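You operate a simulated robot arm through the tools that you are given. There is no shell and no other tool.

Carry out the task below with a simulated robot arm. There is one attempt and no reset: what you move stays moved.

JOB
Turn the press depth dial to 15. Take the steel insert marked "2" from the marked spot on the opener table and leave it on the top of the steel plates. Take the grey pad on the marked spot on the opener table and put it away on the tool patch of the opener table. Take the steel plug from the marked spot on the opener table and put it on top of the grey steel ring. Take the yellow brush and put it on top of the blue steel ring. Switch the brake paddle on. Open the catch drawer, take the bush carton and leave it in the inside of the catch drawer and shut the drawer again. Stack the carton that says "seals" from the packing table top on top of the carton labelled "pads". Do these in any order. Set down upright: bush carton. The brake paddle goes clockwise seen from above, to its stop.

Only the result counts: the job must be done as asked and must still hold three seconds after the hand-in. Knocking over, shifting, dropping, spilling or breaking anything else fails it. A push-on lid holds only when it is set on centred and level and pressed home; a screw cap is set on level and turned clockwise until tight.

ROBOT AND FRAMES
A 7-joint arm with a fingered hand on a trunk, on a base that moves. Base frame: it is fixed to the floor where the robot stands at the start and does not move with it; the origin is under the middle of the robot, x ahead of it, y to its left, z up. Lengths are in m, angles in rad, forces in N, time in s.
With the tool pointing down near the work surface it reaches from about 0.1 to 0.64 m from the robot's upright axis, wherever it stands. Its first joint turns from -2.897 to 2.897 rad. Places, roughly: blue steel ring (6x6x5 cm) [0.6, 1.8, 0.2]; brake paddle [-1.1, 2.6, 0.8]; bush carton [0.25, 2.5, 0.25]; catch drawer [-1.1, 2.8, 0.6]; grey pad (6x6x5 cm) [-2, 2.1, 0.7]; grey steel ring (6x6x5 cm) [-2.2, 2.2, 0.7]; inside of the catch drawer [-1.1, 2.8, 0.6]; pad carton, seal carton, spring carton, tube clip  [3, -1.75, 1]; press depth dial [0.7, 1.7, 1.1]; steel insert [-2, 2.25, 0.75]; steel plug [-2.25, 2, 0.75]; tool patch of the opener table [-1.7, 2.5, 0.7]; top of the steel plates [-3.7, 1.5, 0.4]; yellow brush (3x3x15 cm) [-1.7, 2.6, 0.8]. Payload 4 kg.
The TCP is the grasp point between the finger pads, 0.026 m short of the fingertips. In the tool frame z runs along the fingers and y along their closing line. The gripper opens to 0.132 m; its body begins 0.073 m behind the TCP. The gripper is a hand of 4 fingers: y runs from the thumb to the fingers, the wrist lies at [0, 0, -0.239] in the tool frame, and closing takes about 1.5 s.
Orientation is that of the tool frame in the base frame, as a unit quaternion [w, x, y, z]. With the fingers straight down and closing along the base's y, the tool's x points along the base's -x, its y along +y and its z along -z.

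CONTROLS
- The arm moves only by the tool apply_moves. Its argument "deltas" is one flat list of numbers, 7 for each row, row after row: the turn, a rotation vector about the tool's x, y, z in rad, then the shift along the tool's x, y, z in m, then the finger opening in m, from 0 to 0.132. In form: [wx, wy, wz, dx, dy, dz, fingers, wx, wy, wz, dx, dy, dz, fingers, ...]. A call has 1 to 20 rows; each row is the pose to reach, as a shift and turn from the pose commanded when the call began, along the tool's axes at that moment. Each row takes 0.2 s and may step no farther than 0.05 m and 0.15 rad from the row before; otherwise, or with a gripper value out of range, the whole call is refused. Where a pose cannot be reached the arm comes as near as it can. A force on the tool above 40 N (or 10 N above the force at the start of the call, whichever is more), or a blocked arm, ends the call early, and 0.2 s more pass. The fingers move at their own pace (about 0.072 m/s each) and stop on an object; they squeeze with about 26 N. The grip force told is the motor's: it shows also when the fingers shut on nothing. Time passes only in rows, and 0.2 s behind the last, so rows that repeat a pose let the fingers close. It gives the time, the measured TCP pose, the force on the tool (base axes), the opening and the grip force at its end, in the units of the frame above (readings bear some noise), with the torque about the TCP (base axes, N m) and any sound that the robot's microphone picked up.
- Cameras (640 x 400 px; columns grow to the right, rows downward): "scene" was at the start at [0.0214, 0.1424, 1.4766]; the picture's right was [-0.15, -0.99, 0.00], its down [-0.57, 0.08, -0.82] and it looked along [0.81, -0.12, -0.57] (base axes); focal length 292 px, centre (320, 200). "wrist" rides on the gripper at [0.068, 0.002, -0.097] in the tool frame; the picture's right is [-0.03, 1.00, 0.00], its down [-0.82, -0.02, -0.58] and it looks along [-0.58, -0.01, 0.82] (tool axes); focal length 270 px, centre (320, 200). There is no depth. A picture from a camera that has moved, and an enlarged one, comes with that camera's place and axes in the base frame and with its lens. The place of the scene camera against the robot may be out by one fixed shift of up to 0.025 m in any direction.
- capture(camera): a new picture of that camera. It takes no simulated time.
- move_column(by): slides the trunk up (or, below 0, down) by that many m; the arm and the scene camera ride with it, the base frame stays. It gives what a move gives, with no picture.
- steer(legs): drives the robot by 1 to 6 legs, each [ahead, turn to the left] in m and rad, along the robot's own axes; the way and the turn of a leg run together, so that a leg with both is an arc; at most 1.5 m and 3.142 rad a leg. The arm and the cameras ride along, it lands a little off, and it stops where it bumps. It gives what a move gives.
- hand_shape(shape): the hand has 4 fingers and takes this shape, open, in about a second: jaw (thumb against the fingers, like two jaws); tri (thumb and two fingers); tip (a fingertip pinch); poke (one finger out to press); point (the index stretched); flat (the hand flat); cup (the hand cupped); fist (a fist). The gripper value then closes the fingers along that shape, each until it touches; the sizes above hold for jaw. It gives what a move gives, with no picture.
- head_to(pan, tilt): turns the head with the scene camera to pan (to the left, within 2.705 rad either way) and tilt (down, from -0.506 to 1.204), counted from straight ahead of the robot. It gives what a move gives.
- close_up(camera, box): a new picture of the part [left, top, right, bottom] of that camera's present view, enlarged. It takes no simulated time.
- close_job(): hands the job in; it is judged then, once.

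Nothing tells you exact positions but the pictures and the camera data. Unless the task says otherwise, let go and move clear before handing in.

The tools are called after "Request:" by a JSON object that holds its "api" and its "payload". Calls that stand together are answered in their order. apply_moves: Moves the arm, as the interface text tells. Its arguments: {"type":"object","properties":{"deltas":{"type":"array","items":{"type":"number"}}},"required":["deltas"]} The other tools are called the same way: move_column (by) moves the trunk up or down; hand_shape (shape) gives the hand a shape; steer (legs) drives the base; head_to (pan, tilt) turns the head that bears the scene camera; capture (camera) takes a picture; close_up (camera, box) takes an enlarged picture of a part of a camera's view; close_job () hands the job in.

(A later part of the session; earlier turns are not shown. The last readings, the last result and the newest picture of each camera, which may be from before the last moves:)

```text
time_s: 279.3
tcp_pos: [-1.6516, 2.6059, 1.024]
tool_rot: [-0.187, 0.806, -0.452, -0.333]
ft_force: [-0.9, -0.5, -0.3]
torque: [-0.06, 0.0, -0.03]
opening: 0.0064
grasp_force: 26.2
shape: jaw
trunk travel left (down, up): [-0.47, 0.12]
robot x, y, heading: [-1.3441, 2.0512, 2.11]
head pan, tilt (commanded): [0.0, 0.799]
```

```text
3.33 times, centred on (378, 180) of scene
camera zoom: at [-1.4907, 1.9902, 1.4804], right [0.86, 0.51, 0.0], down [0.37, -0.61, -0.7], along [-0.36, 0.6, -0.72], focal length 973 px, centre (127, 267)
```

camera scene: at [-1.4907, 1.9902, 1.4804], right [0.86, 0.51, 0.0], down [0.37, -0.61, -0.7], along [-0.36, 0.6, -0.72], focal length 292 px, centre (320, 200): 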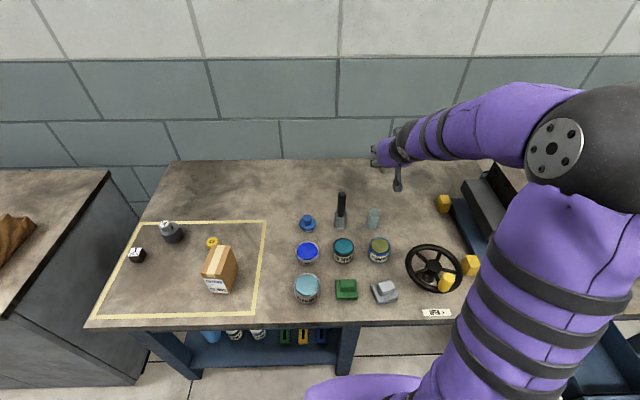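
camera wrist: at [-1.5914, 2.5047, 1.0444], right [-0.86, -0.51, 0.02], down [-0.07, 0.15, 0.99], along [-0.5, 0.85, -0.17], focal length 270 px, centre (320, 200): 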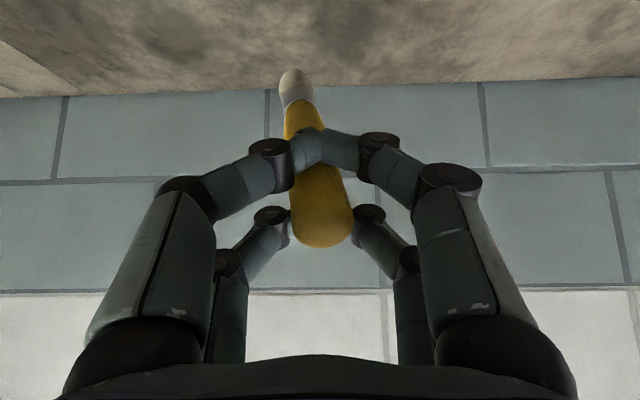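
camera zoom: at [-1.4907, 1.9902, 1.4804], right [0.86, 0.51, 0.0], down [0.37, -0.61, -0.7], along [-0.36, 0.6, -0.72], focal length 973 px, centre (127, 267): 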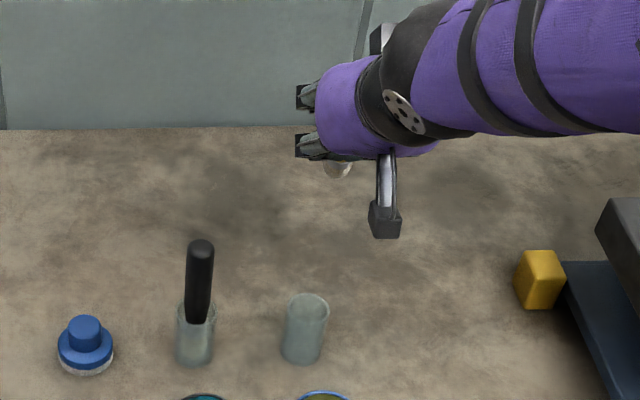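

The brush now lies almost in line with the fingers, bristles outward. I plan to lay it across the blue ring with the hand nearly horizontal, so first I'll back away from the table and roll the hand by 180°.

Request:
{"api": "steer", "payload": {"legs": [[-0.3, 0.0]]}}

Request:
{"api": "apply_moves", "payload": {"deltas": [0, 0, 0.15, 0, 0, 0, 0, 0, 0, 0.3, 0, 0, 0, 0, 0, 0, 0.45, 0, 0, 0, 0, 0, 0, 0.6, 0, 0, 0, 0, 0, 0, 0.75, 0, 0, 0, 0, 0, 0, 0.9, 0, 0, 0, 0, 0, 0, 1.05, 0, 0, 0, 0, 0, 0, 1.2, 0, 0, 0, 0, 0, 0, 1.35, 0, 0, 0, 0, 0, 0, 1.5, 0, 0, 0, 0, 0, 0, 1.65, 0, 0, 0, 0, 0, 0, 1.8, 0, 0, 0, 0, 0, 0, 1.95, 0, 0, 0, 0, 0, 0, 2.1, 0, 0, 0, 0, 0, 0, 2.25, 0, 0, 0, 0, 0, 0, 2.4, 0, 0, 0, 0, 0, 0, 2.55, 0, 0, 0, 0, 0, 0, 2.7, 0, 0, 0, 0, 0, 0, 2.85, 0, 0, 0, 0, 0, 0, 3.0, 0, 0, 0, 0]}}

Request:
{"api": "capture", "payload": {"camera": "wrist"}}

Request:
{"api": "capture", "payload": {"camera": "scene"}}

```text
time_s: 281.4
tcp_pos: [-1.4992, 2.3558, 1.0225]
tool_rot: [-0.187, 0.806, -0.451, -0.334]
ft_force: [-0.6, 0.1, -1.0]
torque: [-0.01, 0.0, -0.01]
opening: 0.006
grasp_force: 25.7
shape: jaw
trunk travel left (down, up): [-0.47, 0.12]
robot x, y, heading: [-1.187, 1.796, 2.11]
head pan, tilt (commanded): [0.0, 0.799]
```

```text
time_s: 285.6
tcp_pos: [-1.4984, 2.3548, 1.0248]
tool_rot: [-0.32, 0.395, 0.835, 0.21]
ft_force: [-0.9, 1.0, 0.5]
torque: [-0.03, -0.06, 0.0]
opening: 0.0063
grasp_force: 25.3
shape: jaw
trunk travel left (down, up): [-0.47, 0.12]
robot x, y, heading: [-1.1932, 1.7962, 2.105]
head pan, tilt (commanded): [0.0, 0.799]
```

```text
taken
camera wrist: at [-1.4957, 2.3329, 1.1407], right [0.81, 0.59, 0.08], down [0.59, -0.79, -0.17], along [-0.03, 0.18, -0.98], focal length 270 px, centre (320, 200)
```

wrist: 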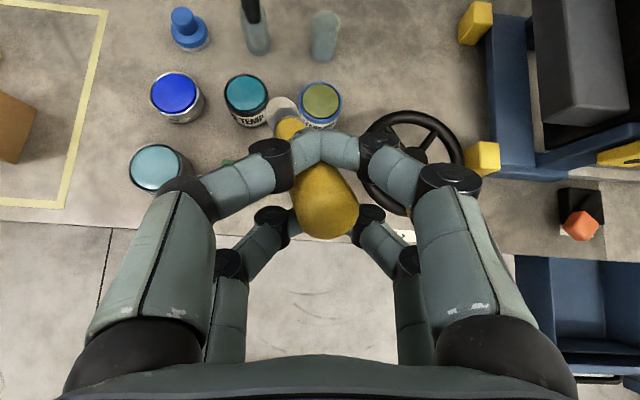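

```text
taken
camera scene: at [-1.3402, 1.739, 1.4804], right [0.86, 0.51, 0.0], down [0.37, -0.62, -0.7], along [-0.36, 0.6, -0.72], focal length 292 px, centre (320, 200)
```

scene: 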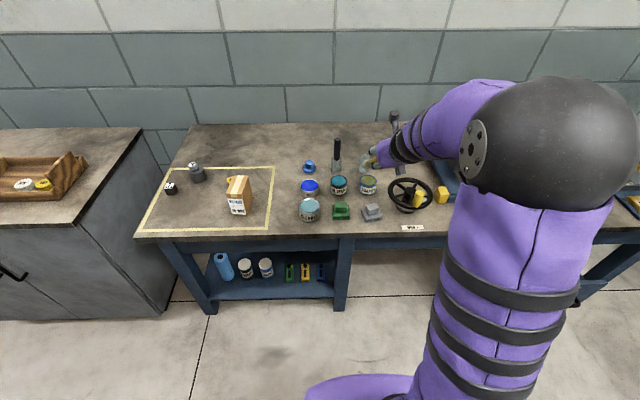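

Request:
{"api": "close_up", "payload": {"camera": "wrist", "box": [240, 80, 400, 250]}}

Request:
{"api": "close_up", "payload": {"camera": "scene", "box": [340, 100, 436, 190]}}

```text
2.35 times, centred on (320, 165) of wrist
camera zoom: at [-1.4957, 2.3329, 1.1407], right [0.81, 0.59, 0.08], down [0.59, -0.79, -0.17], along [-0.03, 0.18, -0.98], focal length 636 px, centre (320, 282)
```

zoom: 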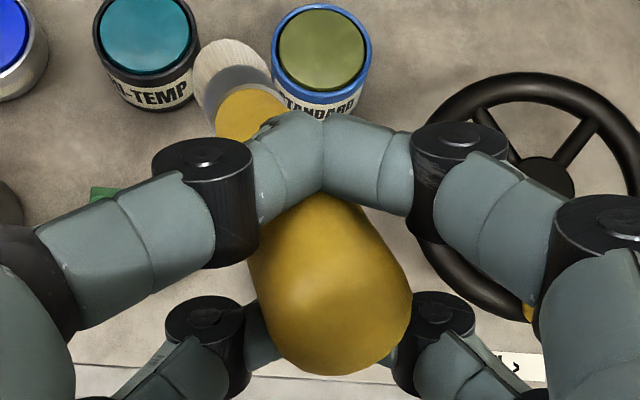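

```text
4.44 times, centred on (388, 145) of scene
camera zoom: at [-1.3402, 1.739, 1.4804], right [0.86, 0.51, 0.0], down [0.37, -0.62, -0.7], along [-0.36, 0.6, -0.72], focal length 1298 px, centre (18, 444)
```

zoom: 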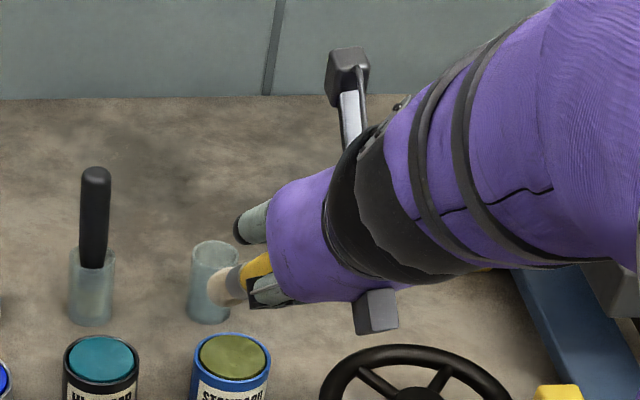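

The brush now points along the fingers. I'll raise the trunk for clearance and drive round to the press bench, stopping well short of it.

Request:
{"api": "move_column", "payload": {"by": 0.12}}

Request:
{"api": "steer", "payload": {"legs": [[0.0, -1.583], [0.62, 0.0], [0.0, -1.55], [0.9, 0.0], [0.0, 1.55]]}}

Request:
{"api": "head_to", "payload": {"pan": 0.0, "tilt": 0.8}}

Request:
{"api": "capture", "payload": {"camera": "scene"}}

Request:
{"api": "capture", "payload": {"camera": "wrist"}}

```text
time_s: 287.1
tcp_pos: [-1.4985, 2.3546, 1.1422]
tool_rot: [-0.319, 0.394, 0.836, 0.21]
ft_force: [0.1, -0.8, -0.5]
torque: [-0.03, -0.01, 0.0]
opening: 0.0063
grasp_force: 26.1
shape: jaw
trunk travel left (down, up): [-0.59, 0.0]
robot x, y, heading: [-1.194, 1.7976, 2.106]
head pan, tilt (commanded): [0.0, 0.799]
```

```text
time_s: 288.9
tcp_pos: [-1.3385, 2.4286, 1.1429]
tool_rot: [-0.288, 0.506, 0.773, 0.253]
ft_force: [0.1, 0.0, -1.2]
torque: [0.02, -0.08, -0.07]
opening: 0.0062
grasp_force: 26.4
shape: jaw
trunk travel left (down, up): [-0.59, 0.0]
robot x, y, heading: [-1.1977, 1.809, 1.959]
head pan, tilt (commanded): [0.0, 0.799]
stopped in leg 1: the robot was blocked; the commanded pose is now the measured one
```

```text
time_s: 289.5
tcp_pos: [-1.3389, 2.429, 1.1429]
tool_rot: [-0.288, 0.506, 0.773, 0.252]
ft_force: [0.2, -0.5, -0.1]
torque: [-0.02, -0.03, 0.0]
opening: 0.0067
grasp_force: 26.0
shape: jaw
trunk travel left (down, up): [-0.59, 0.0]
robot x, y, heading: [-1.1955, 1.8078, 1.962]
head pan, tilt (commanded): [0.0, 0.799]
```

```text
taken
camera scene: at [-1.3529, 1.7714, 1.6005], right [0.92, 0.38, 0.0], down [0.27, -0.66, -0.7], along [-0.27, 0.64, -0.72], focal length 292 px, centre (320, 200)
```

scene: 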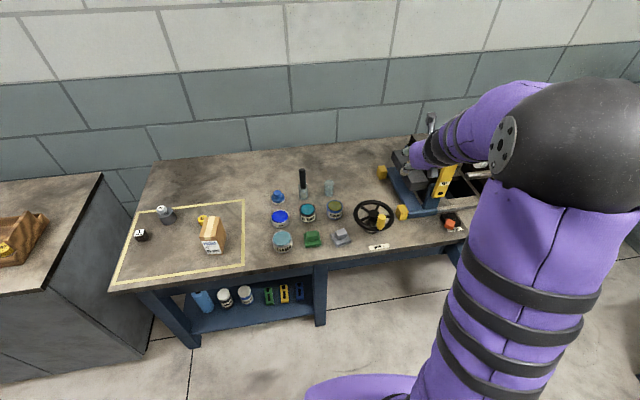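

```text
taken
camera wrist: at [-1.3408, 2.4065, 1.2606], right [0.94, 0.34, 0.08], down [0.35, -0.92, -0.16], along [0.02, 0.18, -0.98], focal length 270 px, centre (320, 200)
```

wrist: 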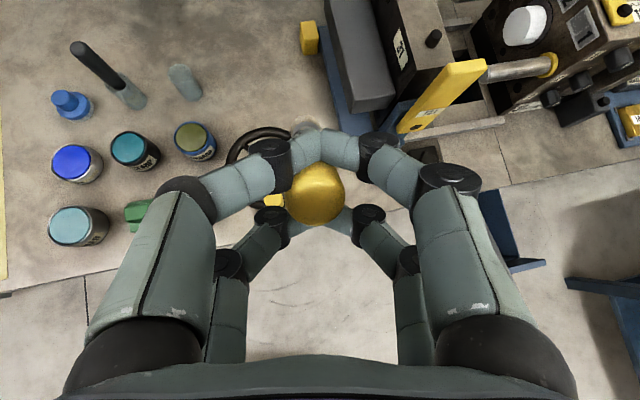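

The turn was blocked after a little; something behind me is in the way. I'll look behind.

Request:
{"api": "head_to", "payload": {"pan": 2.6, "tilt": 0.9}}

Request:
{"api": "capture", "payload": {"camera": "scene"}}

Request:
{"api": "head_to", "payload": {"pan": -2.6, "tilt": 0.9}}

Request:
{"api": "capture", "payload": {"camera": "scene"}}

```text
time_s: 291.8
tcp_pos: [-1.3386, 2.4285, 1.1429]
tool_rot: [-0.288, 0.506, 0.773, 0.252]
ft_force: [0.0, -0.1, 0.5]
torque: [-0.06, -0.01, 0.02]
opening: 0.0063
grasp_force: 25.8
shape: jaw
trunk travel left (down, up): [-0.59, 0.0]
robot x, y, heading: [-1.1994, 1.8054, 1.957]
head pan, tilt (commanded): [2.601, 0.901]
```

```text
taken
camera scene: at [-1.3336, 1.6221, 1.5926], right [-0.99, 0.15, 0.0], down [0.12, 0.77, -0.62], along [-0.09, -0.61, -0.78], focal length 292 px, centre (320, 200)
```

scene: 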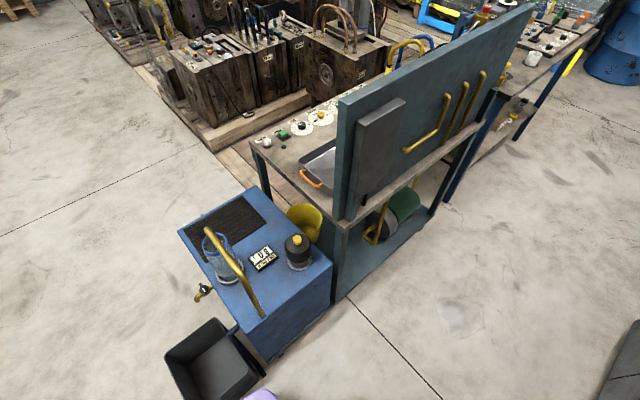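

```text
time_s: 295.9
tcp_pos: [-1.338, 2.4295, 1.1435]
tool_rot: [-0.287, 0.507, 0.773, 0.252]
ft_force: [0.7, -1.0, -0.3]
torque: [-0.06, -0.02, -0.05]
opening: 0.0065
grasp_force: 26.0
shape: jaw
trunk travel left (down, up): [-0.59, 0.0]
robot x, y, heading: [-1.1965, 1.8063, 1.96]
head pan, tilt (commanded): [-2.601, 0.901]
```

```text
taken
camera scene: at [-1.2616, 1.6518, 1.5926], right [-0.6, -0.8, 0.0], down [-0.63, 0.47, -0.62], along [0.5, -0.37, -0.78], focal length 292 px, centre (320, 200)
```

scene: 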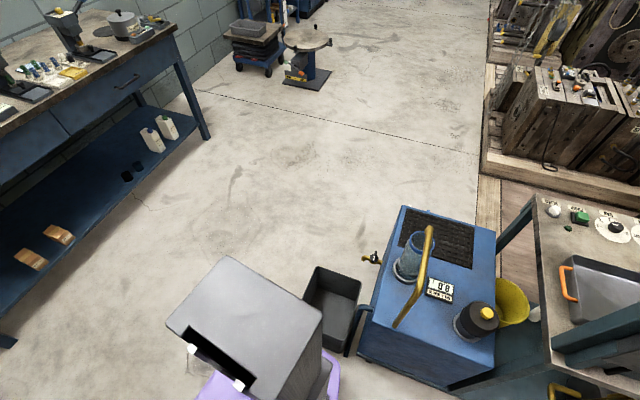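

My rear is next to the bin and the coolant cart. I'll go forward a little first, then turn right and arc out of the aisle.

Request:
{"api": "steer", "payload": {"legs": [[0.15, 0.0], [0.0, -1.78], [0.2, 0.0]]}}

```text
time_s: 303.4
tcp_pos: [-0.4225, 1.9491, 1.1429]
tool_rot: [0.025, 0.922, 0.069, 0.381]
ft_force: [-0.4, -0.2, -1.6]
torque: [0.03, 0.0, 0.02]
opening: 0.0064
grasp_force: 25.9
shape: jaw
trunk travel left (down, up): [-0.59, 0.0]
robot x, y, heading: [-1.0585, 1.9739, 0.134]
head pan, tilt (commanded): [-2.601, 0.901]
```

Request:
{"api": "steer", "payload": {"legs": [[0.7, -1.1], [0.42, 0.0], [0.0, 1.49]]}}

Request:
{"api": "head_to", "payload": {"pan": 0.1, "tilt": 0.8}}

Request:
{"api": "capture", "payload": {"camera": "scene"}}

Request:
{"api": "capture", "payload": {"camera": "wrist"}}

```text
time_s: 313.5
tcp_pos: [0.3895, 1.6137, 1.1431]
tool_rot: [-0.057, 0.885, 0.264, 0.378]
ft_force: [-0.2, 0.6, -0.8]
torque: [-0.04, 0.04, 0.0]
opening: 0.0063
grasp_force: 25.9
shape: jaw
trunk travel left (down, up): [-0.59, 0.0]
robot x, y, heading: [-0.204, 1.3685, 0.568]
head pan, tilt (commanded): [-2.601, 0.901]
cut short: leg 1
```

```text
time_s: 315.9
tcp_pos: [0.3884, 1.614, 1.1436]
tool_rot: [-0.058, 0.885, 0.265, 0.378]
ft_force: [0.1, 0.7, -1.0]
torque: [0.02, 0.0, -0.01]
opening: 0.0064
grasp_force: 25.7
shape: jaw
trunk travel left (down, up): [-0.59, 0.0]
robot x, y, heading: [-0.1946, 1.3664, 0.566]
head pan, tilt (commanded): [0.099, 0.799]
```

```text
taken
camera scene: at [-0.2735, 1.5178, 1.6005], right [0.62, -0.79, 0.0], down [-0.56, -0.44, -0.7], along [0.55, 0.43, -0.72], focal length 292 px, centre (320, 200)
```

scene: 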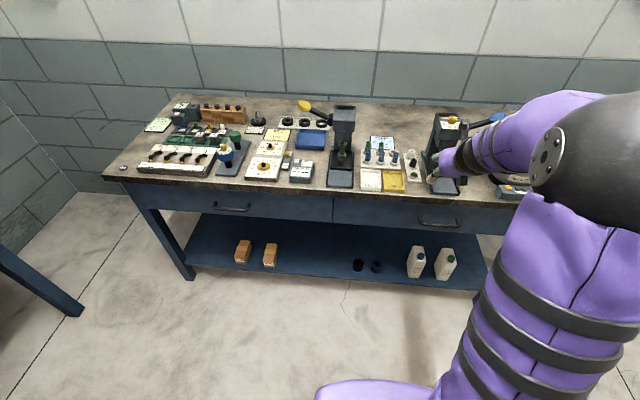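

```text
taken
camera wrist: at [0.3663, 1.6113, 1.2607], right [0.5, -0.86, 0.08], down [-0.85, -0.5, -0.16], along [0.18, 0.01, -0.98], focal length 270 px, centre (320, 200)
```

wrist: 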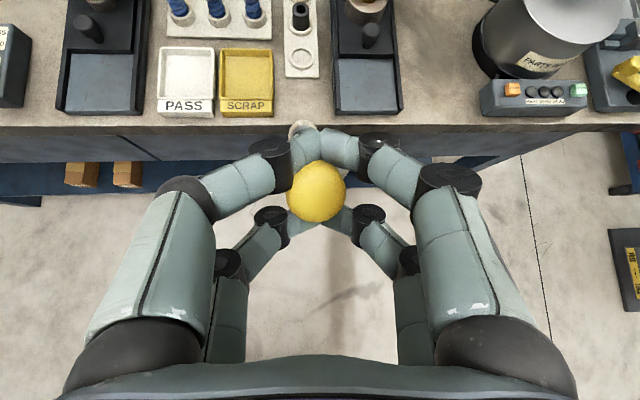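

I'm in front of the press bench. I'll zoom on the rings on the lower shelf.

Request:
{"api": "close_up", "payload": {"camera": "scene", "box": [320, 230, 480, 310]}}

Request:
{"api": "close_up", "payload": {"camera": "scene", "box": [345, 250, 393, 280]}}

```text
4.00 times, centred on (400, 270) of scene
camera zoom: at [-0.2735, 1.5178, 1.6005], right [0.62, -0.79, 0.0], down [-0.56, -0.44, -0.7], along [0.55, 0.43, -0.72], focal length 1168 px, centre (0, -80)
```

zoom: 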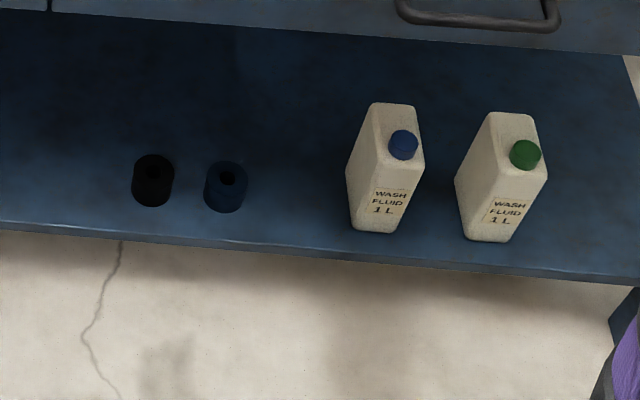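

```text
13.33 times, centred on (369, 265) of scene
camera zoom: at [-0.2735, 1.5178, 1.6005], right [0.62, -0.79, 0.0], down [-0.56, -0.44, -0.7], along [0.55, 0.43, -0.72], focal length 3892 px, centre (-333, -667)
```

zoom: 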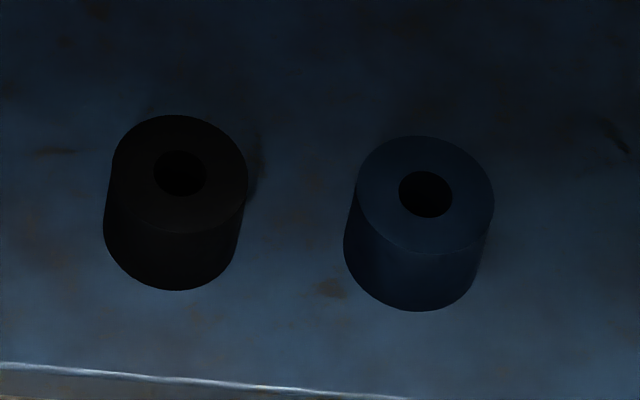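

Request:
{"api": "close_up", "payload": {"camera": "wrist", "box": [240, 100, 400, 250]}}

Request:
{"api": "close_up", "payload": {"camera": "scene", "box": [400, 120, 496, 210]}}

```text
2.67 times, centred on (320, 175) of wrist
camera zoom: at [0.3663, 1.6113, 1.2607], right [0.5, -0.86, 0.08], down [-0.85, -0.5, -0.16], along [0.18, 0.01, -0.98], focal length 721 px, centre (320, 267)
```

zoom: 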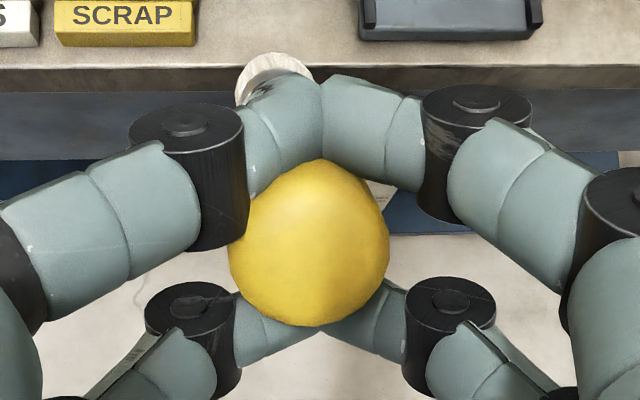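

```text
4.44 times, centred on (448, 165) of scene
camera zoom: at [-0.2735, 1.5178, 1.6005], right [0.62, -0.79, 0.0], down [-0.56, -0.44, -0.7], along [0.55, 0.43, -0.72], focal length 1298 px, centre (-249, 356)
```

zoom: 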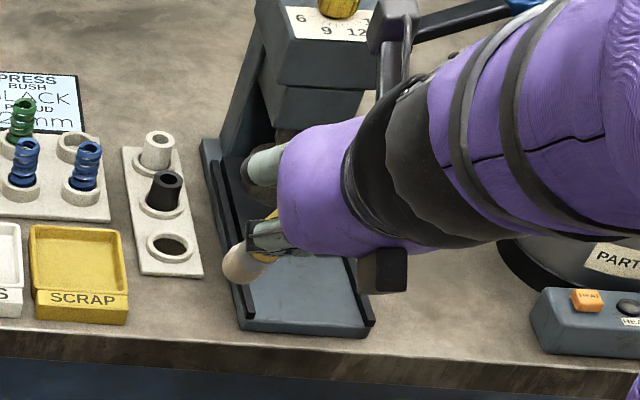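

The brush's thick end is caged between the two finger pairs, which works for laying it down along its length. I'll back off a bit, roll the rest of the way and pitch the hand up to near-horizontal, then lower the trunk.

Request:
{"api": "steer", "payload": {"legs": [[-0.12, 0.0]]}}

Request:
{"api": "apply_moves", "payload": {"deltas": [0, 0, 0.07, 0, 0, 0, 0, 0, 0, 0.14, 0, 0, 0, 0]}}

Request:
{"api": "apply_moves", "payload": {"deltas": [0, 0.14, 0, 0, 0, 0, 0, 0, 0.28, 0, 0, 0, 0, 0, 0, 0.42, 0, 0, 0, 0, 0, 0, 0.55, 0, 0, 0, 0, 0, 0, 0.55, 0, 0, 0, 0, 0]}}

Request:
{"api": "capture", "payload": {"camera": "wrist"}}

Request:
{"api": "capture", "payload": {"camera": "scene"}}

```text
time_s: 317.3
tcp_pos: [0.293, 1.5524, 1.1438]
tool_rot: [-0.057, 0.885, 0.264, 0.378]
ft_force: [0.3, 0.2, -0.8]
torque: [0.0, -0.01, -0.03]
opening: 0.0065
grasp_force: 26.1
shape: jaw
trunk travel left (down, up): [-0.59, 0.0]
robot x, y, heading: [-0.2979, 1.3077, 0.56]
head pan, tilt (commanded): [0.099, 0.799]
stopped in leg 1: the robot was blocked; the commanded pose is now the measured one
```

```text
time_s: 317.9
tcp_pos: [0.2926, 1.5527, 1.1446]
tool_rot: [-0.084, 0.902, 0.201, 0.374]
ft_force: [0.2, 0.4, -1.1]
torque: [-0.01, 0.01, 0.0]
opening: 0.0065
grasp_force: 25.8
shape: jaw
trunk travel left (down, up): [-0.59, 0.0]
robot x, y, heading: [-0.2934, 1.3076, 0.57]
head pan, tilt (commanded): [0.099, 0.799]
```

```text
time_s: 319.1
tcp_pos: [0.2935, 1.553, 1.1432]
tool_rot: [-0.137, 0.766, 0.172, 0.604]
ft_force: [-0.3, 0.4, -1.2]
torque: [-0.03, 0.05, 0.0]
opening: 0.006
grasp_force: 26.3
shape: jaw
out of reach, approached as far as the arm can: row 1
trunk travel left (down, up): [-0.59, 0.0]
robot x, y, heading: [-0.2909, 1.3047, 0.567]
head pan, tilt (commanded): [0.099, 0.799]
```

```text
taken
camera wrist: at [0.2228, 1.5176, 1.2335], right [0.42, -0.91, -0.03], down [-0.69, -0.3, -0.66], along [0.59, 0.3, -0.75], focal length 270 px, centre (320, 200)
```

wrist: 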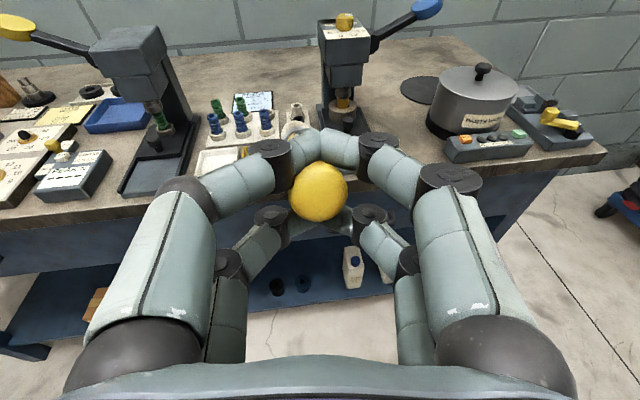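

```text
taken
camera scene: at [-0.3684, 1.4575, 1.6005], right [0.62, -0.79, 0.0], down [-0.56, -0.44, -0.7], along [0.55, 0.43, -0.72], focal length 292 px, centre (320, 200)
```

scene: 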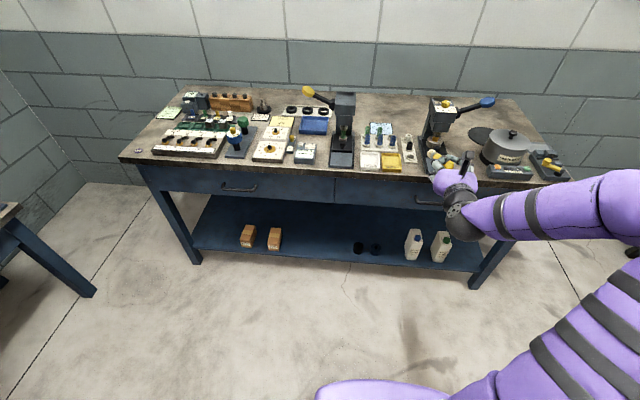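

The rear touched something again, so I must not back further here. The brush droops ~22° below horizontal; I'll pitch the hand up a bit more and lower the trunk.

Request:
{"api": "apply_moves", "payload": {"deltas": [0, 0.1, 0, 0, 0, 0, 0, 0, 0.2, 0, 0, 0, 0, 0, 0, 0.2, 0, 0, 0, 0, 0]}}

Request:
{"api": "move_column", "payload": {"by": -0.4}}

Request:
{"api": "move_column", "payload": {"by": -0.19}}

Request:
{"api": "capture", "payload": {"camera": "scene"}}

Request:
{"api": "capture", "payload": {"camera": "wrist"}}

```text
time_s: 319.9
tcp_pos: [0.2918, 1.5529, 1.1437]
tool_rot: [-0.153, 0.702, 0.158, 0.678]
ft_force: [0.3, -0.2, -1.3]
torque: [-0.03, 0.03, -0.02]
opening: 0.0063
grasp_force: 26.1
shape: jaw
trunk travel left (down, up): [-0.59, 0.0]
robot x, y, heading: [-0.2953, 1.3066, 0.565]
head pan, tilt (commanded): [0.099, 0.799]
```

```text
time_s: 323.7
tcp_pos: [0.2926, 1.5529, 0.7436]
tool_rot: [-0.153, 0.702, 0.158, 0.677]
ft_force: [0.5, 0.1, -0.6]
torque: [0.0, 0.06, -0.01]
opening: 0.0062
grasp_force: 25.8
shape: jaw
trunk travel left (down, up): [-0.19, 0.4]
robot x, y, heading: [-0.2915, 1.3046, 0.563]
head pan, tilt (commanded): [0.099, 0.799]
```

```text
time_s: 325.8
tcp_pos: [0.2938, 1.5524, 0.5542]
tool_rot: [-0.151, 0.702, 0.156, 0.678]
ft_force: [0.6, 0.0, -0.4]
torque: [0.01, 0.05, 0.02]
opening: 0.0064
grasp_force: 26.4
shape: jaw
trunk travel left (down, up): [0.0, 0.59]
robot x, y, heading: [-0.2967, 1.3087, 0.566]
head pan, tilt (commanded): [0.099, 0.799]
```

```text
taken
camera scene: at [-0.3688, 1.4573, 1.0105], right [0.62, -0.79, 0.0], down [-0.56, -0.44, -0.7], along [0.55, 0.43, -0.72], focal length 292 px, centre (320, 200)
```

scene: 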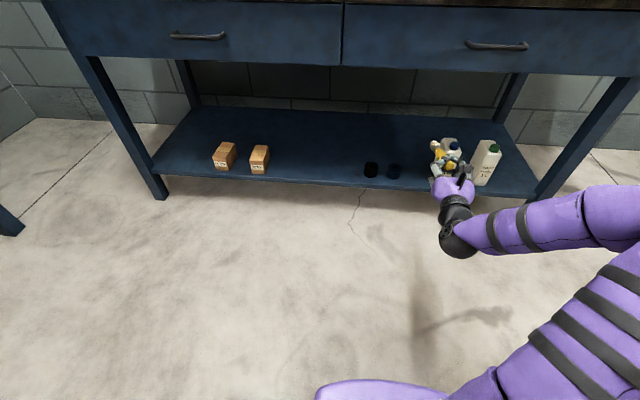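

```text
taken
camera wrist: at [0.2075, 1.5105, 0.6266], right [0.43, -0.9, -0.03], down [-0.56, -0.24, -0.8], along [0.71, 0.35, -0.61], focal length 270 px, centre (320, 200)
```

wrist: 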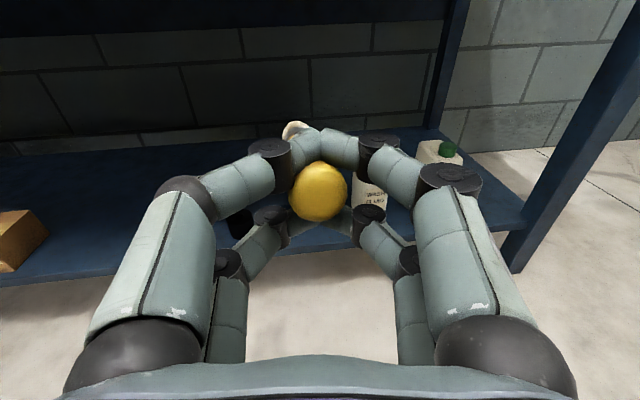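

I'll lower the hand to just above ring height while still in front of the shelf, and look again.

Request:
{"api": "apply_moves", "payload": {"deltas": [0, 0, 0, -0.04, 0, 0, 0, 0, 0, 0, -0.08, 0, 0, 0, 0, 0, 0, -0.12, 0, 0, 0, 0, 0, 0, -0.16, 0, 0, 0, 0, 0, 0, -0.18, 0, 0, 0]}}

Request:
{"api": "capture", "payload": {"camera": "wrist"}}

Request:
{"api": "capture", "payload": {"camera": "scene"}}

```text
time_s: 327.0
tcp_pos: [0.2866, 1.55, 0.375]
tool_rot: [-0.153, 0.701, 0.158, 0.678]
ft_force: [0.0, 0.6, -1.1]
torque: [-0.05, 0.07, 0.03]
opening: 0.0063
grasp_force: 26.1
shape: jaw
trunk travel left (down, up): [0.0, 0.59]
robot x, y, heading: [-0.2982, 1.3082, 0.561]
head pan, tilt (commanded): [0.099, 0.799]
```

```text
taken
camera wrist: at [0.2018, 1.5075, 0.4476], right [0.43, -0.9, -0.03], down [-0.56, -0.24, -0.8], along [0.71, 0.35, -0.6], focal length 270 px, centre (320, 200)
```

wrist: 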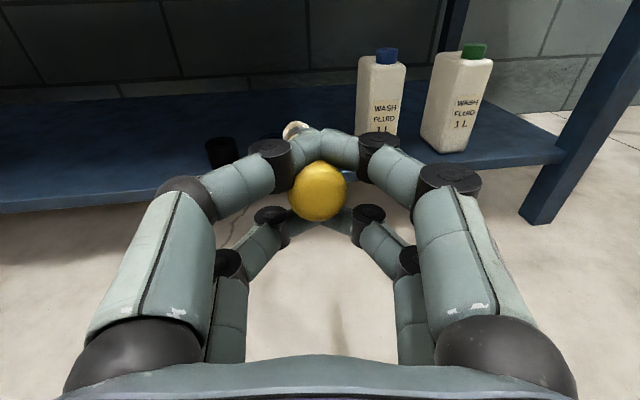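

```text
taken
camera scene: at [-0.3688, 1.4573, 1.0105], right [0.62, -0.79, 0.0], down [-0.56, -0.44, -0.7], along [0.55, 0.43, -0.72], focal length 292 px, centre (320, 200)
```

scene: 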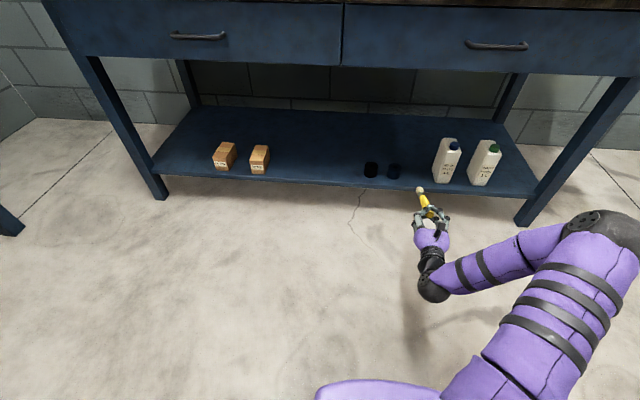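

Request:
{"api": "apply_moves", "payload": {"deltas": [0, 0, 0, 0, -0.03, 0, 0, 0, 0, 0, 0, -0.06, 0, 0]}}

Request:
{"api": "steer", "payload": {"legs": [[0.26, 0.0]]}}

Request:
{"api": "capture", "payload": {"camera": "wrist"}}

Request:
{"api": "capture", "payload": {"camera": "scene"}}

```text
time_s: 327.6
tcp_pos: [0.2613, 1.6051, 0.375]
tool_rot: [-0.153, 0.702, 0.157, 0.678]
ft_force: [0.6, -0.2, -0.9]
torque: [-0.05, 0.07, 0.0]
opening: 0.0063
grasp_force: 26.0
shape: jaw
trunk travel left (down, up): [0.0, 0.59]
robot x, y, heading: [-0.2909, 1.3082, 0.567]
head pan, tilt (commanded): [0.099, 0.799]
```

```text
time_s: 329.5
tcp_pos: [0.4812, 1.7403, 0.3757]
tool_rot: [-0.152, 0.702, 0.157, 0.678]
ft_force: [0.4, -0.1, -2.0]
torque: [-0.02, 0.07, -0.01]
opening: 0.006
grasp_force: 26.1
shape: jaw
trunk travel left (down, up): [0.0, 0.59]
robot x, y, heading: [-0.0793, 1.4443, 0.557]
head pan, tilt (commanded): [0.099, 0.799]
```

```text
taken
camera wrist: at [0.3957, 1.6988, 0.4482], right [0.42, -0.91, -0.03], down [-0.56, -0.24, -0.8], along [0.71, 0.35, -0.61], focal length 270 px, centre (320, 200)
```

wrist: 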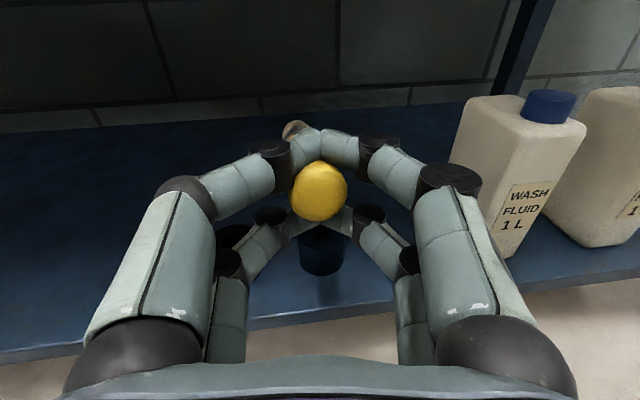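

```text
taken
camera scene: at [-0.1489, 1.5959, 1.0105], right [0.61, -0.79, 0.0], down [-0.57, -0.44, -0.7], along [0.55, 0.43, -0.72], focal length 292 px, centre (320, 200)
```

scene: 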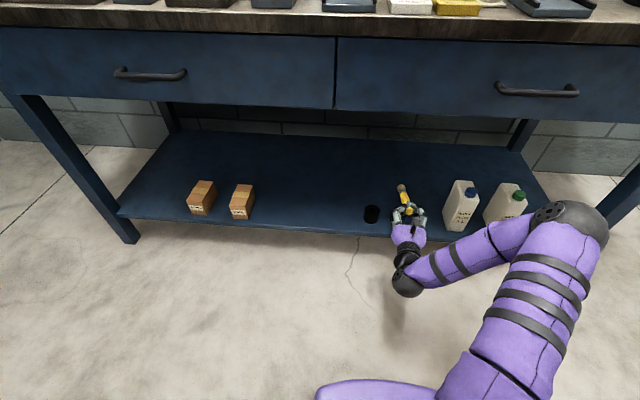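

Request:
{"api": "close_up", "payload": {"camera": "wrist", "box": [240, 170, 400, 290]}}

Request:
{"api": "close_up", "payload": {"camera": "scene", "box": [355, 170, 451, 250]}}

```text
3.33 times, centred on (320, 230) of wrist
camera zoom: at [0.3957, 1.6988, 0.4482], right [0.42, -0.91, -0.03], down [-0.56, -0.24, -0.8], along [0.71, 0.35, -0.61], focal length 901 px, centre (320, 100)
```

zoom: 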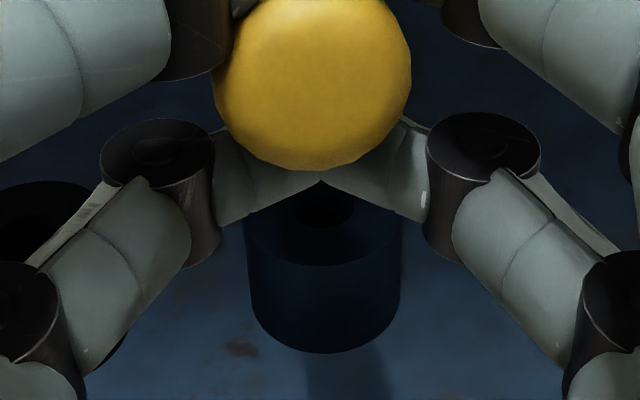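

```text
5.00 times, centred on (403, 210) of scene
camera zoom: at [-0.1489, 1.5959, 1.0105], right [0.61, -0.79, 0.0], down [-0.57, -0.44, -0.7], along [0.55, 0.43, -0.72], focal length 1460 px, centre (-95, 150)
```

zoom: 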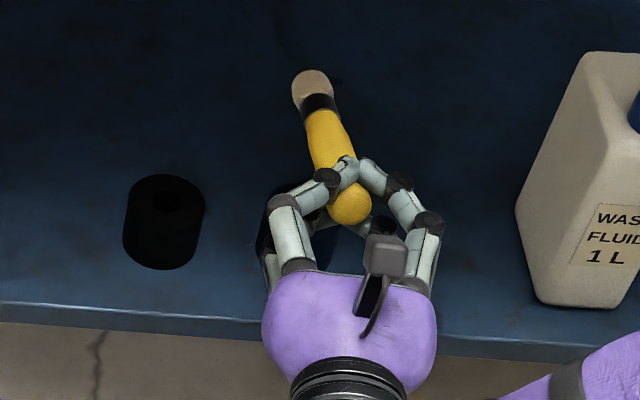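

The ring shows between the fingers, right ahead. I'll shift forward 3 cm with the arm and measure its place again.

Request:
{"api": "apply_moves", "payload": {"deltas": [0, 0, 0, 0, 0, 0.02, 0, 0, 0, 0, 0, 0, 0.04, 0]}}

Request:
{"api": "close_up", "payload": {"camera": "wrist", "box": [240, 170, 400, 290]}}

```text
time_s: 330.1
tcp_pos: [0.517, 1.7578, 0.3755]
tool_rot: [-0.152, 0.702, 0.157, 0.678]
ft_force: [0.1, 0.0, -1.5]
torque: [-0.06, 0.04, -0.01]
opening: 0.0064
grasp_force: 26.0
shape: jaw
trunk travel left (down, up): [0.0, 0.59]
robot x, y, heading: [-0.074, 1.4454, 0.562]
head pan, tilt (commanded): [0.099, 0.799]
```

```text
3.33 times, centred on (320, 230) of wrist
camera zoom: at [0.4317, 1.716, 0.4481], right [0.42, -0.91, -0.03], down [-0.56, -0.24, -0.8], along [0.71, 0.35, -0.61], focal length 901 px, centre (320, 100)
```

zoom: 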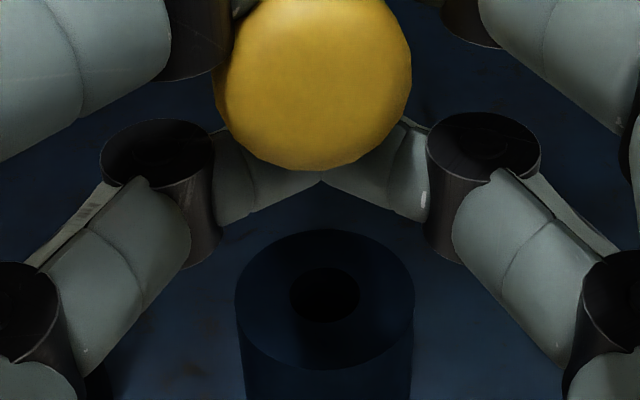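

The ring's top is at [0.5985, 1.7977, 0.230]. I'll bring the brush's middle over it and lower to just above.

Request:
{"api": "apply_moves", "payload": {"deltas": [0, 0, 0, 0, 0.0045, 0.0187, 0, 0, 0, 0, 0, 0.0089, 0.0373, 0, 0, 0, 0, -0.04, 0.0089, 0.0373, 0, 0, 0, 0, -0.08, 0.0089, 0.0373, 0, 0, 0, 0, -0.1, 0.0089, 0.0373, 0, 0, 0, 0, -0.11, 0.0089, 0.0373, 0]}}

Request:
{"api": "capture", "payload": {"camera": "wrist"}}

Request:
{"api": "close_up", "payload": {"camera": "scene", "box": [355, 170, 451, 250]}}

```text
time_s: 331.5
tcp_pos: [0.5517, 1.7654, 0.2628]
tool_rot: [-0.151, 0.702, 0.156, 0.678]
ft_force: [0.0, 0.7, -0.2]
torque: [-0.04, 0.02, 0.02]
opening: 0.0064
grasp_force: 26.2
shape: jaw
trunk travel left (down, up): [0.0, 0.59]
robot x, y, heading: [-0.0761, 1.4464, 0.565]
head pan, tilt (commanded): [0.099, 0.799]
```

```text
taken
camera wrist: at [0.4663, 1.7227, 0.3359], right [0.42, -0.91, -0.03], down [-0.56, -0.24, -0.8], along [0.71, 0.35, -0.61], focal length 270 px, centre (320, 200)
```

wrist: 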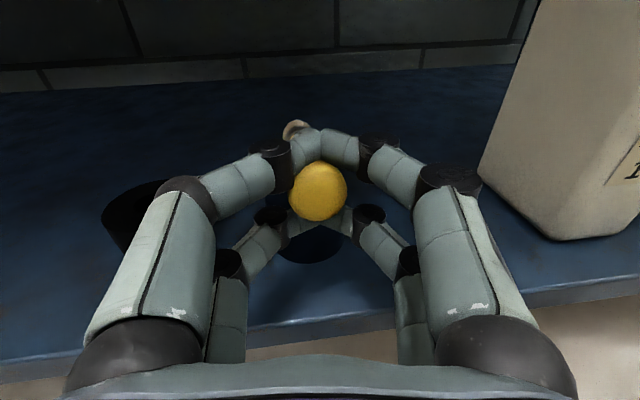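

```text
5.00 times, centred on (403, 210) of scene
camera zoom: at [-0.1489, 1.5959, 1.0105], right [0.61, -0.79, 0.0], down [-0.57, -0.44, -0.7], along [0.55, 0.43, -0.72], focal length 1460 px, centre (-95, 150)
```

zoom: 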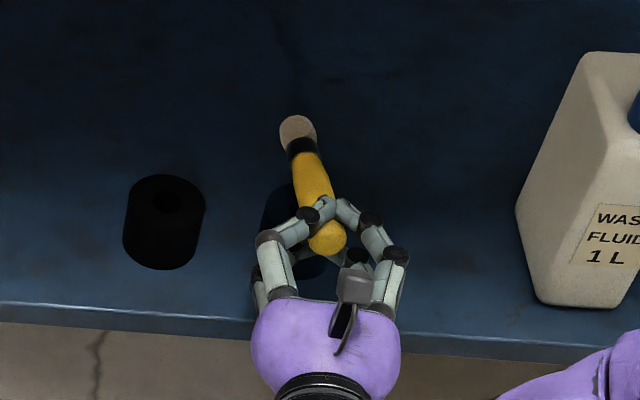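

Request:
{"api": "apply_moves", "payload": {"deltas": [0, 0, 0, -0.005, 0, 0, 0, 0, 0, 0, -0.01, 0, 0, 0, 0, 0, 0, -0.014, 0, 0, 0]}}

Request:
{"api": "close_up", "payload": {"camera": "wrist", "box": [240, 100, 400, 290]}}

Request:
{"api": "close_up", "payload": {"camera": "scene", "box": [390, 190, 438, 220]}}

```text
time_s: 332.3
tcp_pos: [0.5501, 1.7648, 0.2496]
tool_rot: [-0.151, 0.702, 0.156, 0.678]
ft_force: [-0.7, -1.4, 0.9]
torque: [0.0, 0.02, -0.01]
opening: 0.0063
grasp_force: 25.5
shape: jaw
trunk travel left (down, up): [0.0, 0.59]
robot x, y, heading: [-0.0756, 1.4463, 0.557]
head pan, tilt (commanded): [0.099, 0.799]
```

```text
2.11 times, centred on (320, 195) of wrist
camera zoom: at [0.4655, 1.7216, 0.3218], right [0.42, -0.91, -0.03], down [-0.56, -0.24, -0.8], along [0.71, 0.35, -0.6], focal length 569 px, centre (320, 210)
```

zoom: 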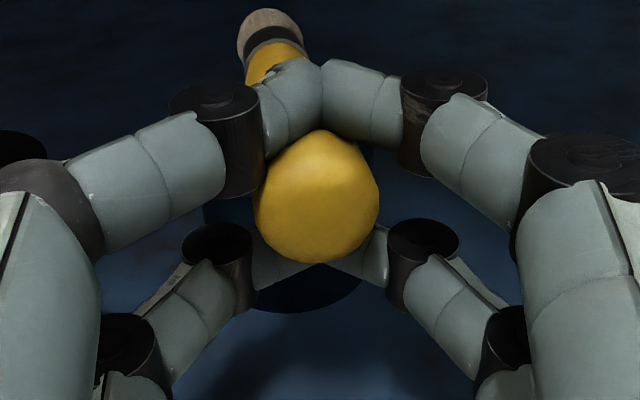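

```text
13.33 times, centred on (414, 205) of scene
camera zoom: at [-0.1489, 1.5959, 1.0105], right [0.61, -0.79, 0.0], down [-0.57, -0.44, -0.7], along [0.55, 0.43, -0.72], focal length 3892 px, centre (-933, 133)
```

zoom: 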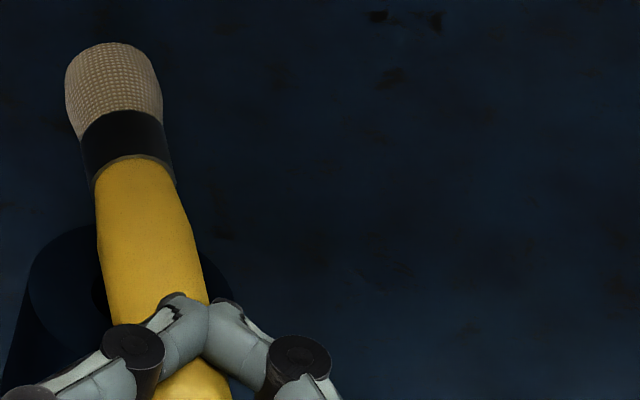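

The brush touched and swung up as intended; it lies about 7 mm right of the ring's axis. I'll lift a centimetre, shift left, and lower again.

Request:
{"api": "apply_moves", "payload": {"deltas": [0, 0, 0, 0.012, 0, 0, 0, 0, 0, 0, 0.012, -0.007, 0, 0, 0, 0, 0, 0.004, -0.007, 0, 0, 0, 0, 0, -0.002, -0.007, 0, 0, 0, 0, 0, -0.006, -0.007, 0, 0]}}

Request:
{"api": "close_up", "payload": {"camera": "wrist", "box": [240, 80, 400, 270]}}

Request:
{"api": "close_up", "payload": {"camera": "scene", "box": [380, 190, 428, 220]}}

```text
time_s: 333.5
tcp_pos: [0.5479, 1.7709, 0.2433]
tool_rot: [-0.152, 0.702, 0.157, 0.678]
ft_force: [0.1, -0.2, -0.1]
torque: [0.05, -0.02, -0.02]
opening: 0.0063
grasp_force: 25.9
shape: jaw
trunk travel left (down, up): [0.0, 0.59]
robot x, y, heading: [-0.0746, 1.4468, 0.558]
head pan, tilt (commanded): [0.099, 0.799]
```

```text
2.11 times, centred on (320, 175) of wrist
camera zoom: at [0.4623, 1.7288, 0.3154], right [0.42, -0.91, -0.03], down [-0.56, -0.24, -0.8], along [0.71, 0.35, -0.61], focal length 569 px, centre (320, 253)
```

zoom: 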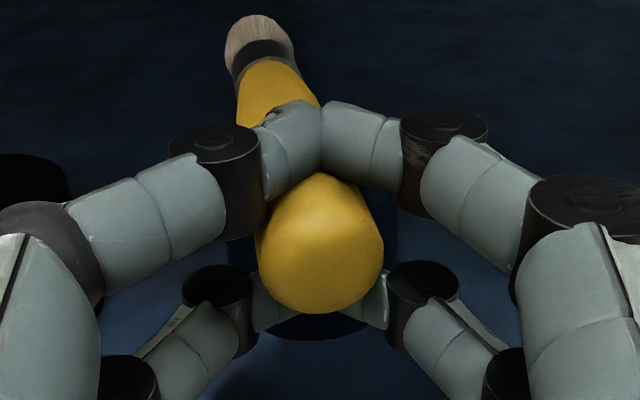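

```text
13.33 times, centred on (404, 205) of scene
camera zoom: at [-0.1489, 1.5959, 1.0105], right [0.61, -0.79, 0.0], down [-0.57, -0.44, -0.7], along [0.55, 0.43, -0.72], focal length 3892 px, centre (-800, 133)
```

zoom: 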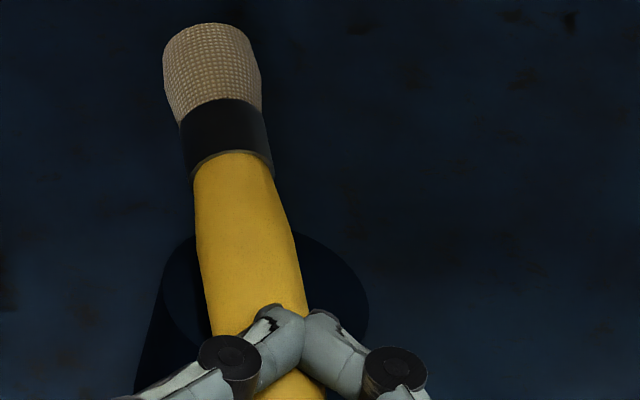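

Request:
{"api": "apply_moves", "payload": {"deltas": [0, 0, 0, 0.012, 0, 0, 0, 0, 0, 0, 0.012, 0.004, -0.002, 0, 0, 0, 0, 0.006, 0.004, -0.002, 0, 0, 0, 0, 0.003, 0.004, -0.002, 0]}}

Request:
{"api": "close_up", "payload": {"camera": "wrist", "box": [240, 80, 400, 270]}}

Request:
{"api": "close_up", "payload": {"camera": "scene", "box": [380, 190, 428, 220]}}

```text
time_s: 334.5
tcp_pos: [0.5474, 1.767, 0.2451]
tool_rot: [-0.151, 0.702, 0.156, 0.678]
ft_force: [-0.8, -0.6, 0.3]
torque: [-0.01, -0.01, -0.01]
opening: 0.0061
grasp_force: 25.7
shape: jaw
trunk travel left (down, up): [0.0, 0.59]
robot x, y, heading: [-0.0735, 1.4479, 0.557]
head pan, tilt (commanded): [0.099, 0.799]
```

```text
2.11 times, centred on (320, 175) of wrist
camera zoom: at [0.4624, 1.7238, 0.3185], right [0.42, -0.91, -0.03], down [-0.56, -0.24, -0.8], along [0.71, 0.35, -0.6], focal length 569 px, centre (320, 253)
```

zoom: 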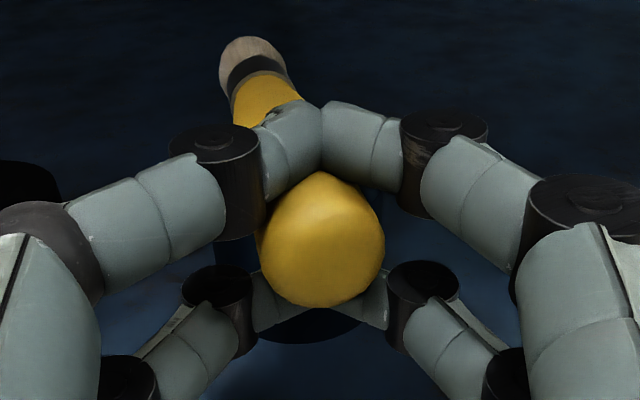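

```text
13.33 times, centred on (404, 205) of scene
camera zoom: at [-0.1489, 1.5959, 1.0105], right [0.61, -0.79, 0.0], down [-0.57, -0.44, -0.7], along [0.55, 0.43, -0.72], focal length 3892 px, centre (-800, 133)
```

zoom: 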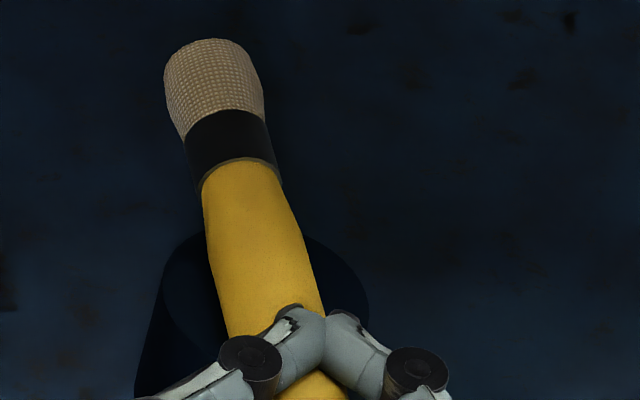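

The brush lies level and centred over the ring. I'll open the fingers slowly.

Request:
{"api": "apply_moves", "payload": {"deltas": [0, 0, 0, 0, 0, 0, 0.008, 0, 0, 0, 0, 0, 0, 0.012, 0, 0, 0, 0, 0, 0, 0.016, 0, 0, 0, 0, 0, 0, 0.02, 0, 0, 0, 0, 0, 0, 0.024, 0, 0, 0, 0, 0, 0, 0.028, 0, 0, 0, 0, 0, 0, 0.032, 0, 0, 0, 0, 0, 0, 0.036, 0, 0, 0, 0, 0, 0, 0.04, 0, 0, 0, 0, 0, 0, 0.045, 0, 0, 0, 0, 0, 0, 0.05]}}

Request:
{"api": "capture", "payload": {"camera": "wrist"}}

Request:
{"api": "close_up", "payload": {"camera": "scene", "box": [370, 180, 434, 230]}}

```text
time_s: 336.9
tcp_pos: [0.5474, 1.7662, 0.2449]
tool_rot: [-0.151, 0.702, 0.155, 0.678]
ft_force: [0.1, -0.3, -0.7]
torque: [0.0, -0.02, -0.02]
opening: 0.0496
grasp_force: 0.2
shape: jaw
trunk travel left (down, up): [0.0, 0.59]
robot x, y, heading: [-0.0751, 1.4474, 0.561]
head pan, tilt (commanded): [0.099, 0.799]
```

```text
taken
camera wrist: at [0.4623, 1.7238, 0.3183], right [0.42, -0.91, -0.03], down [-0.56, -0.24, -0.8], along [0.71, 0.35, -0.61], focal length 270 px, centre (320, 200)
```

wrist: 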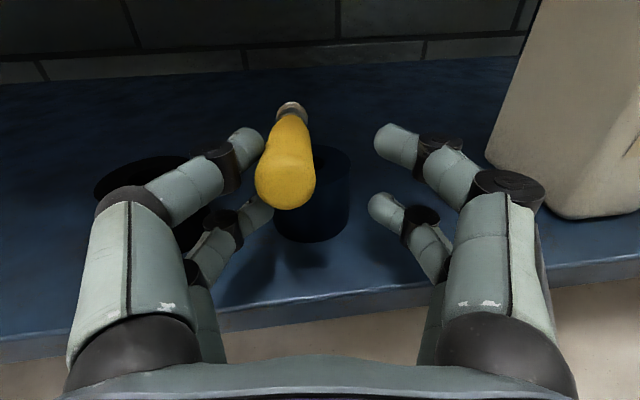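

```text
8.00 times, centred on (402, 205) of scene
camera zoom: at [-0.1489, 1.5959, 1.0105], right [0.61, -0.79, 0.0], down [-0.57, -0.44, -0.7], along [0.55, 0.43, -0.72], focal length 2335 px, centre (-336, 160)
```

zoom: 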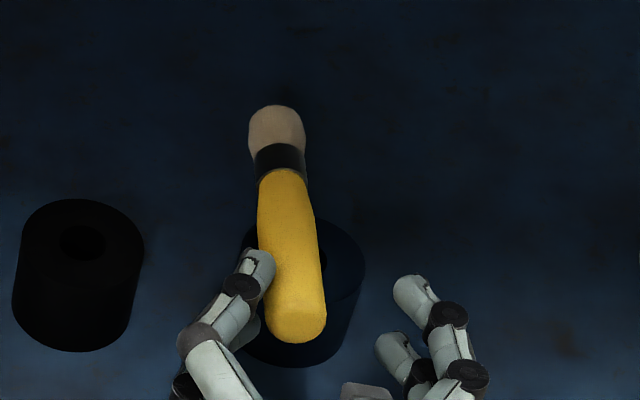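

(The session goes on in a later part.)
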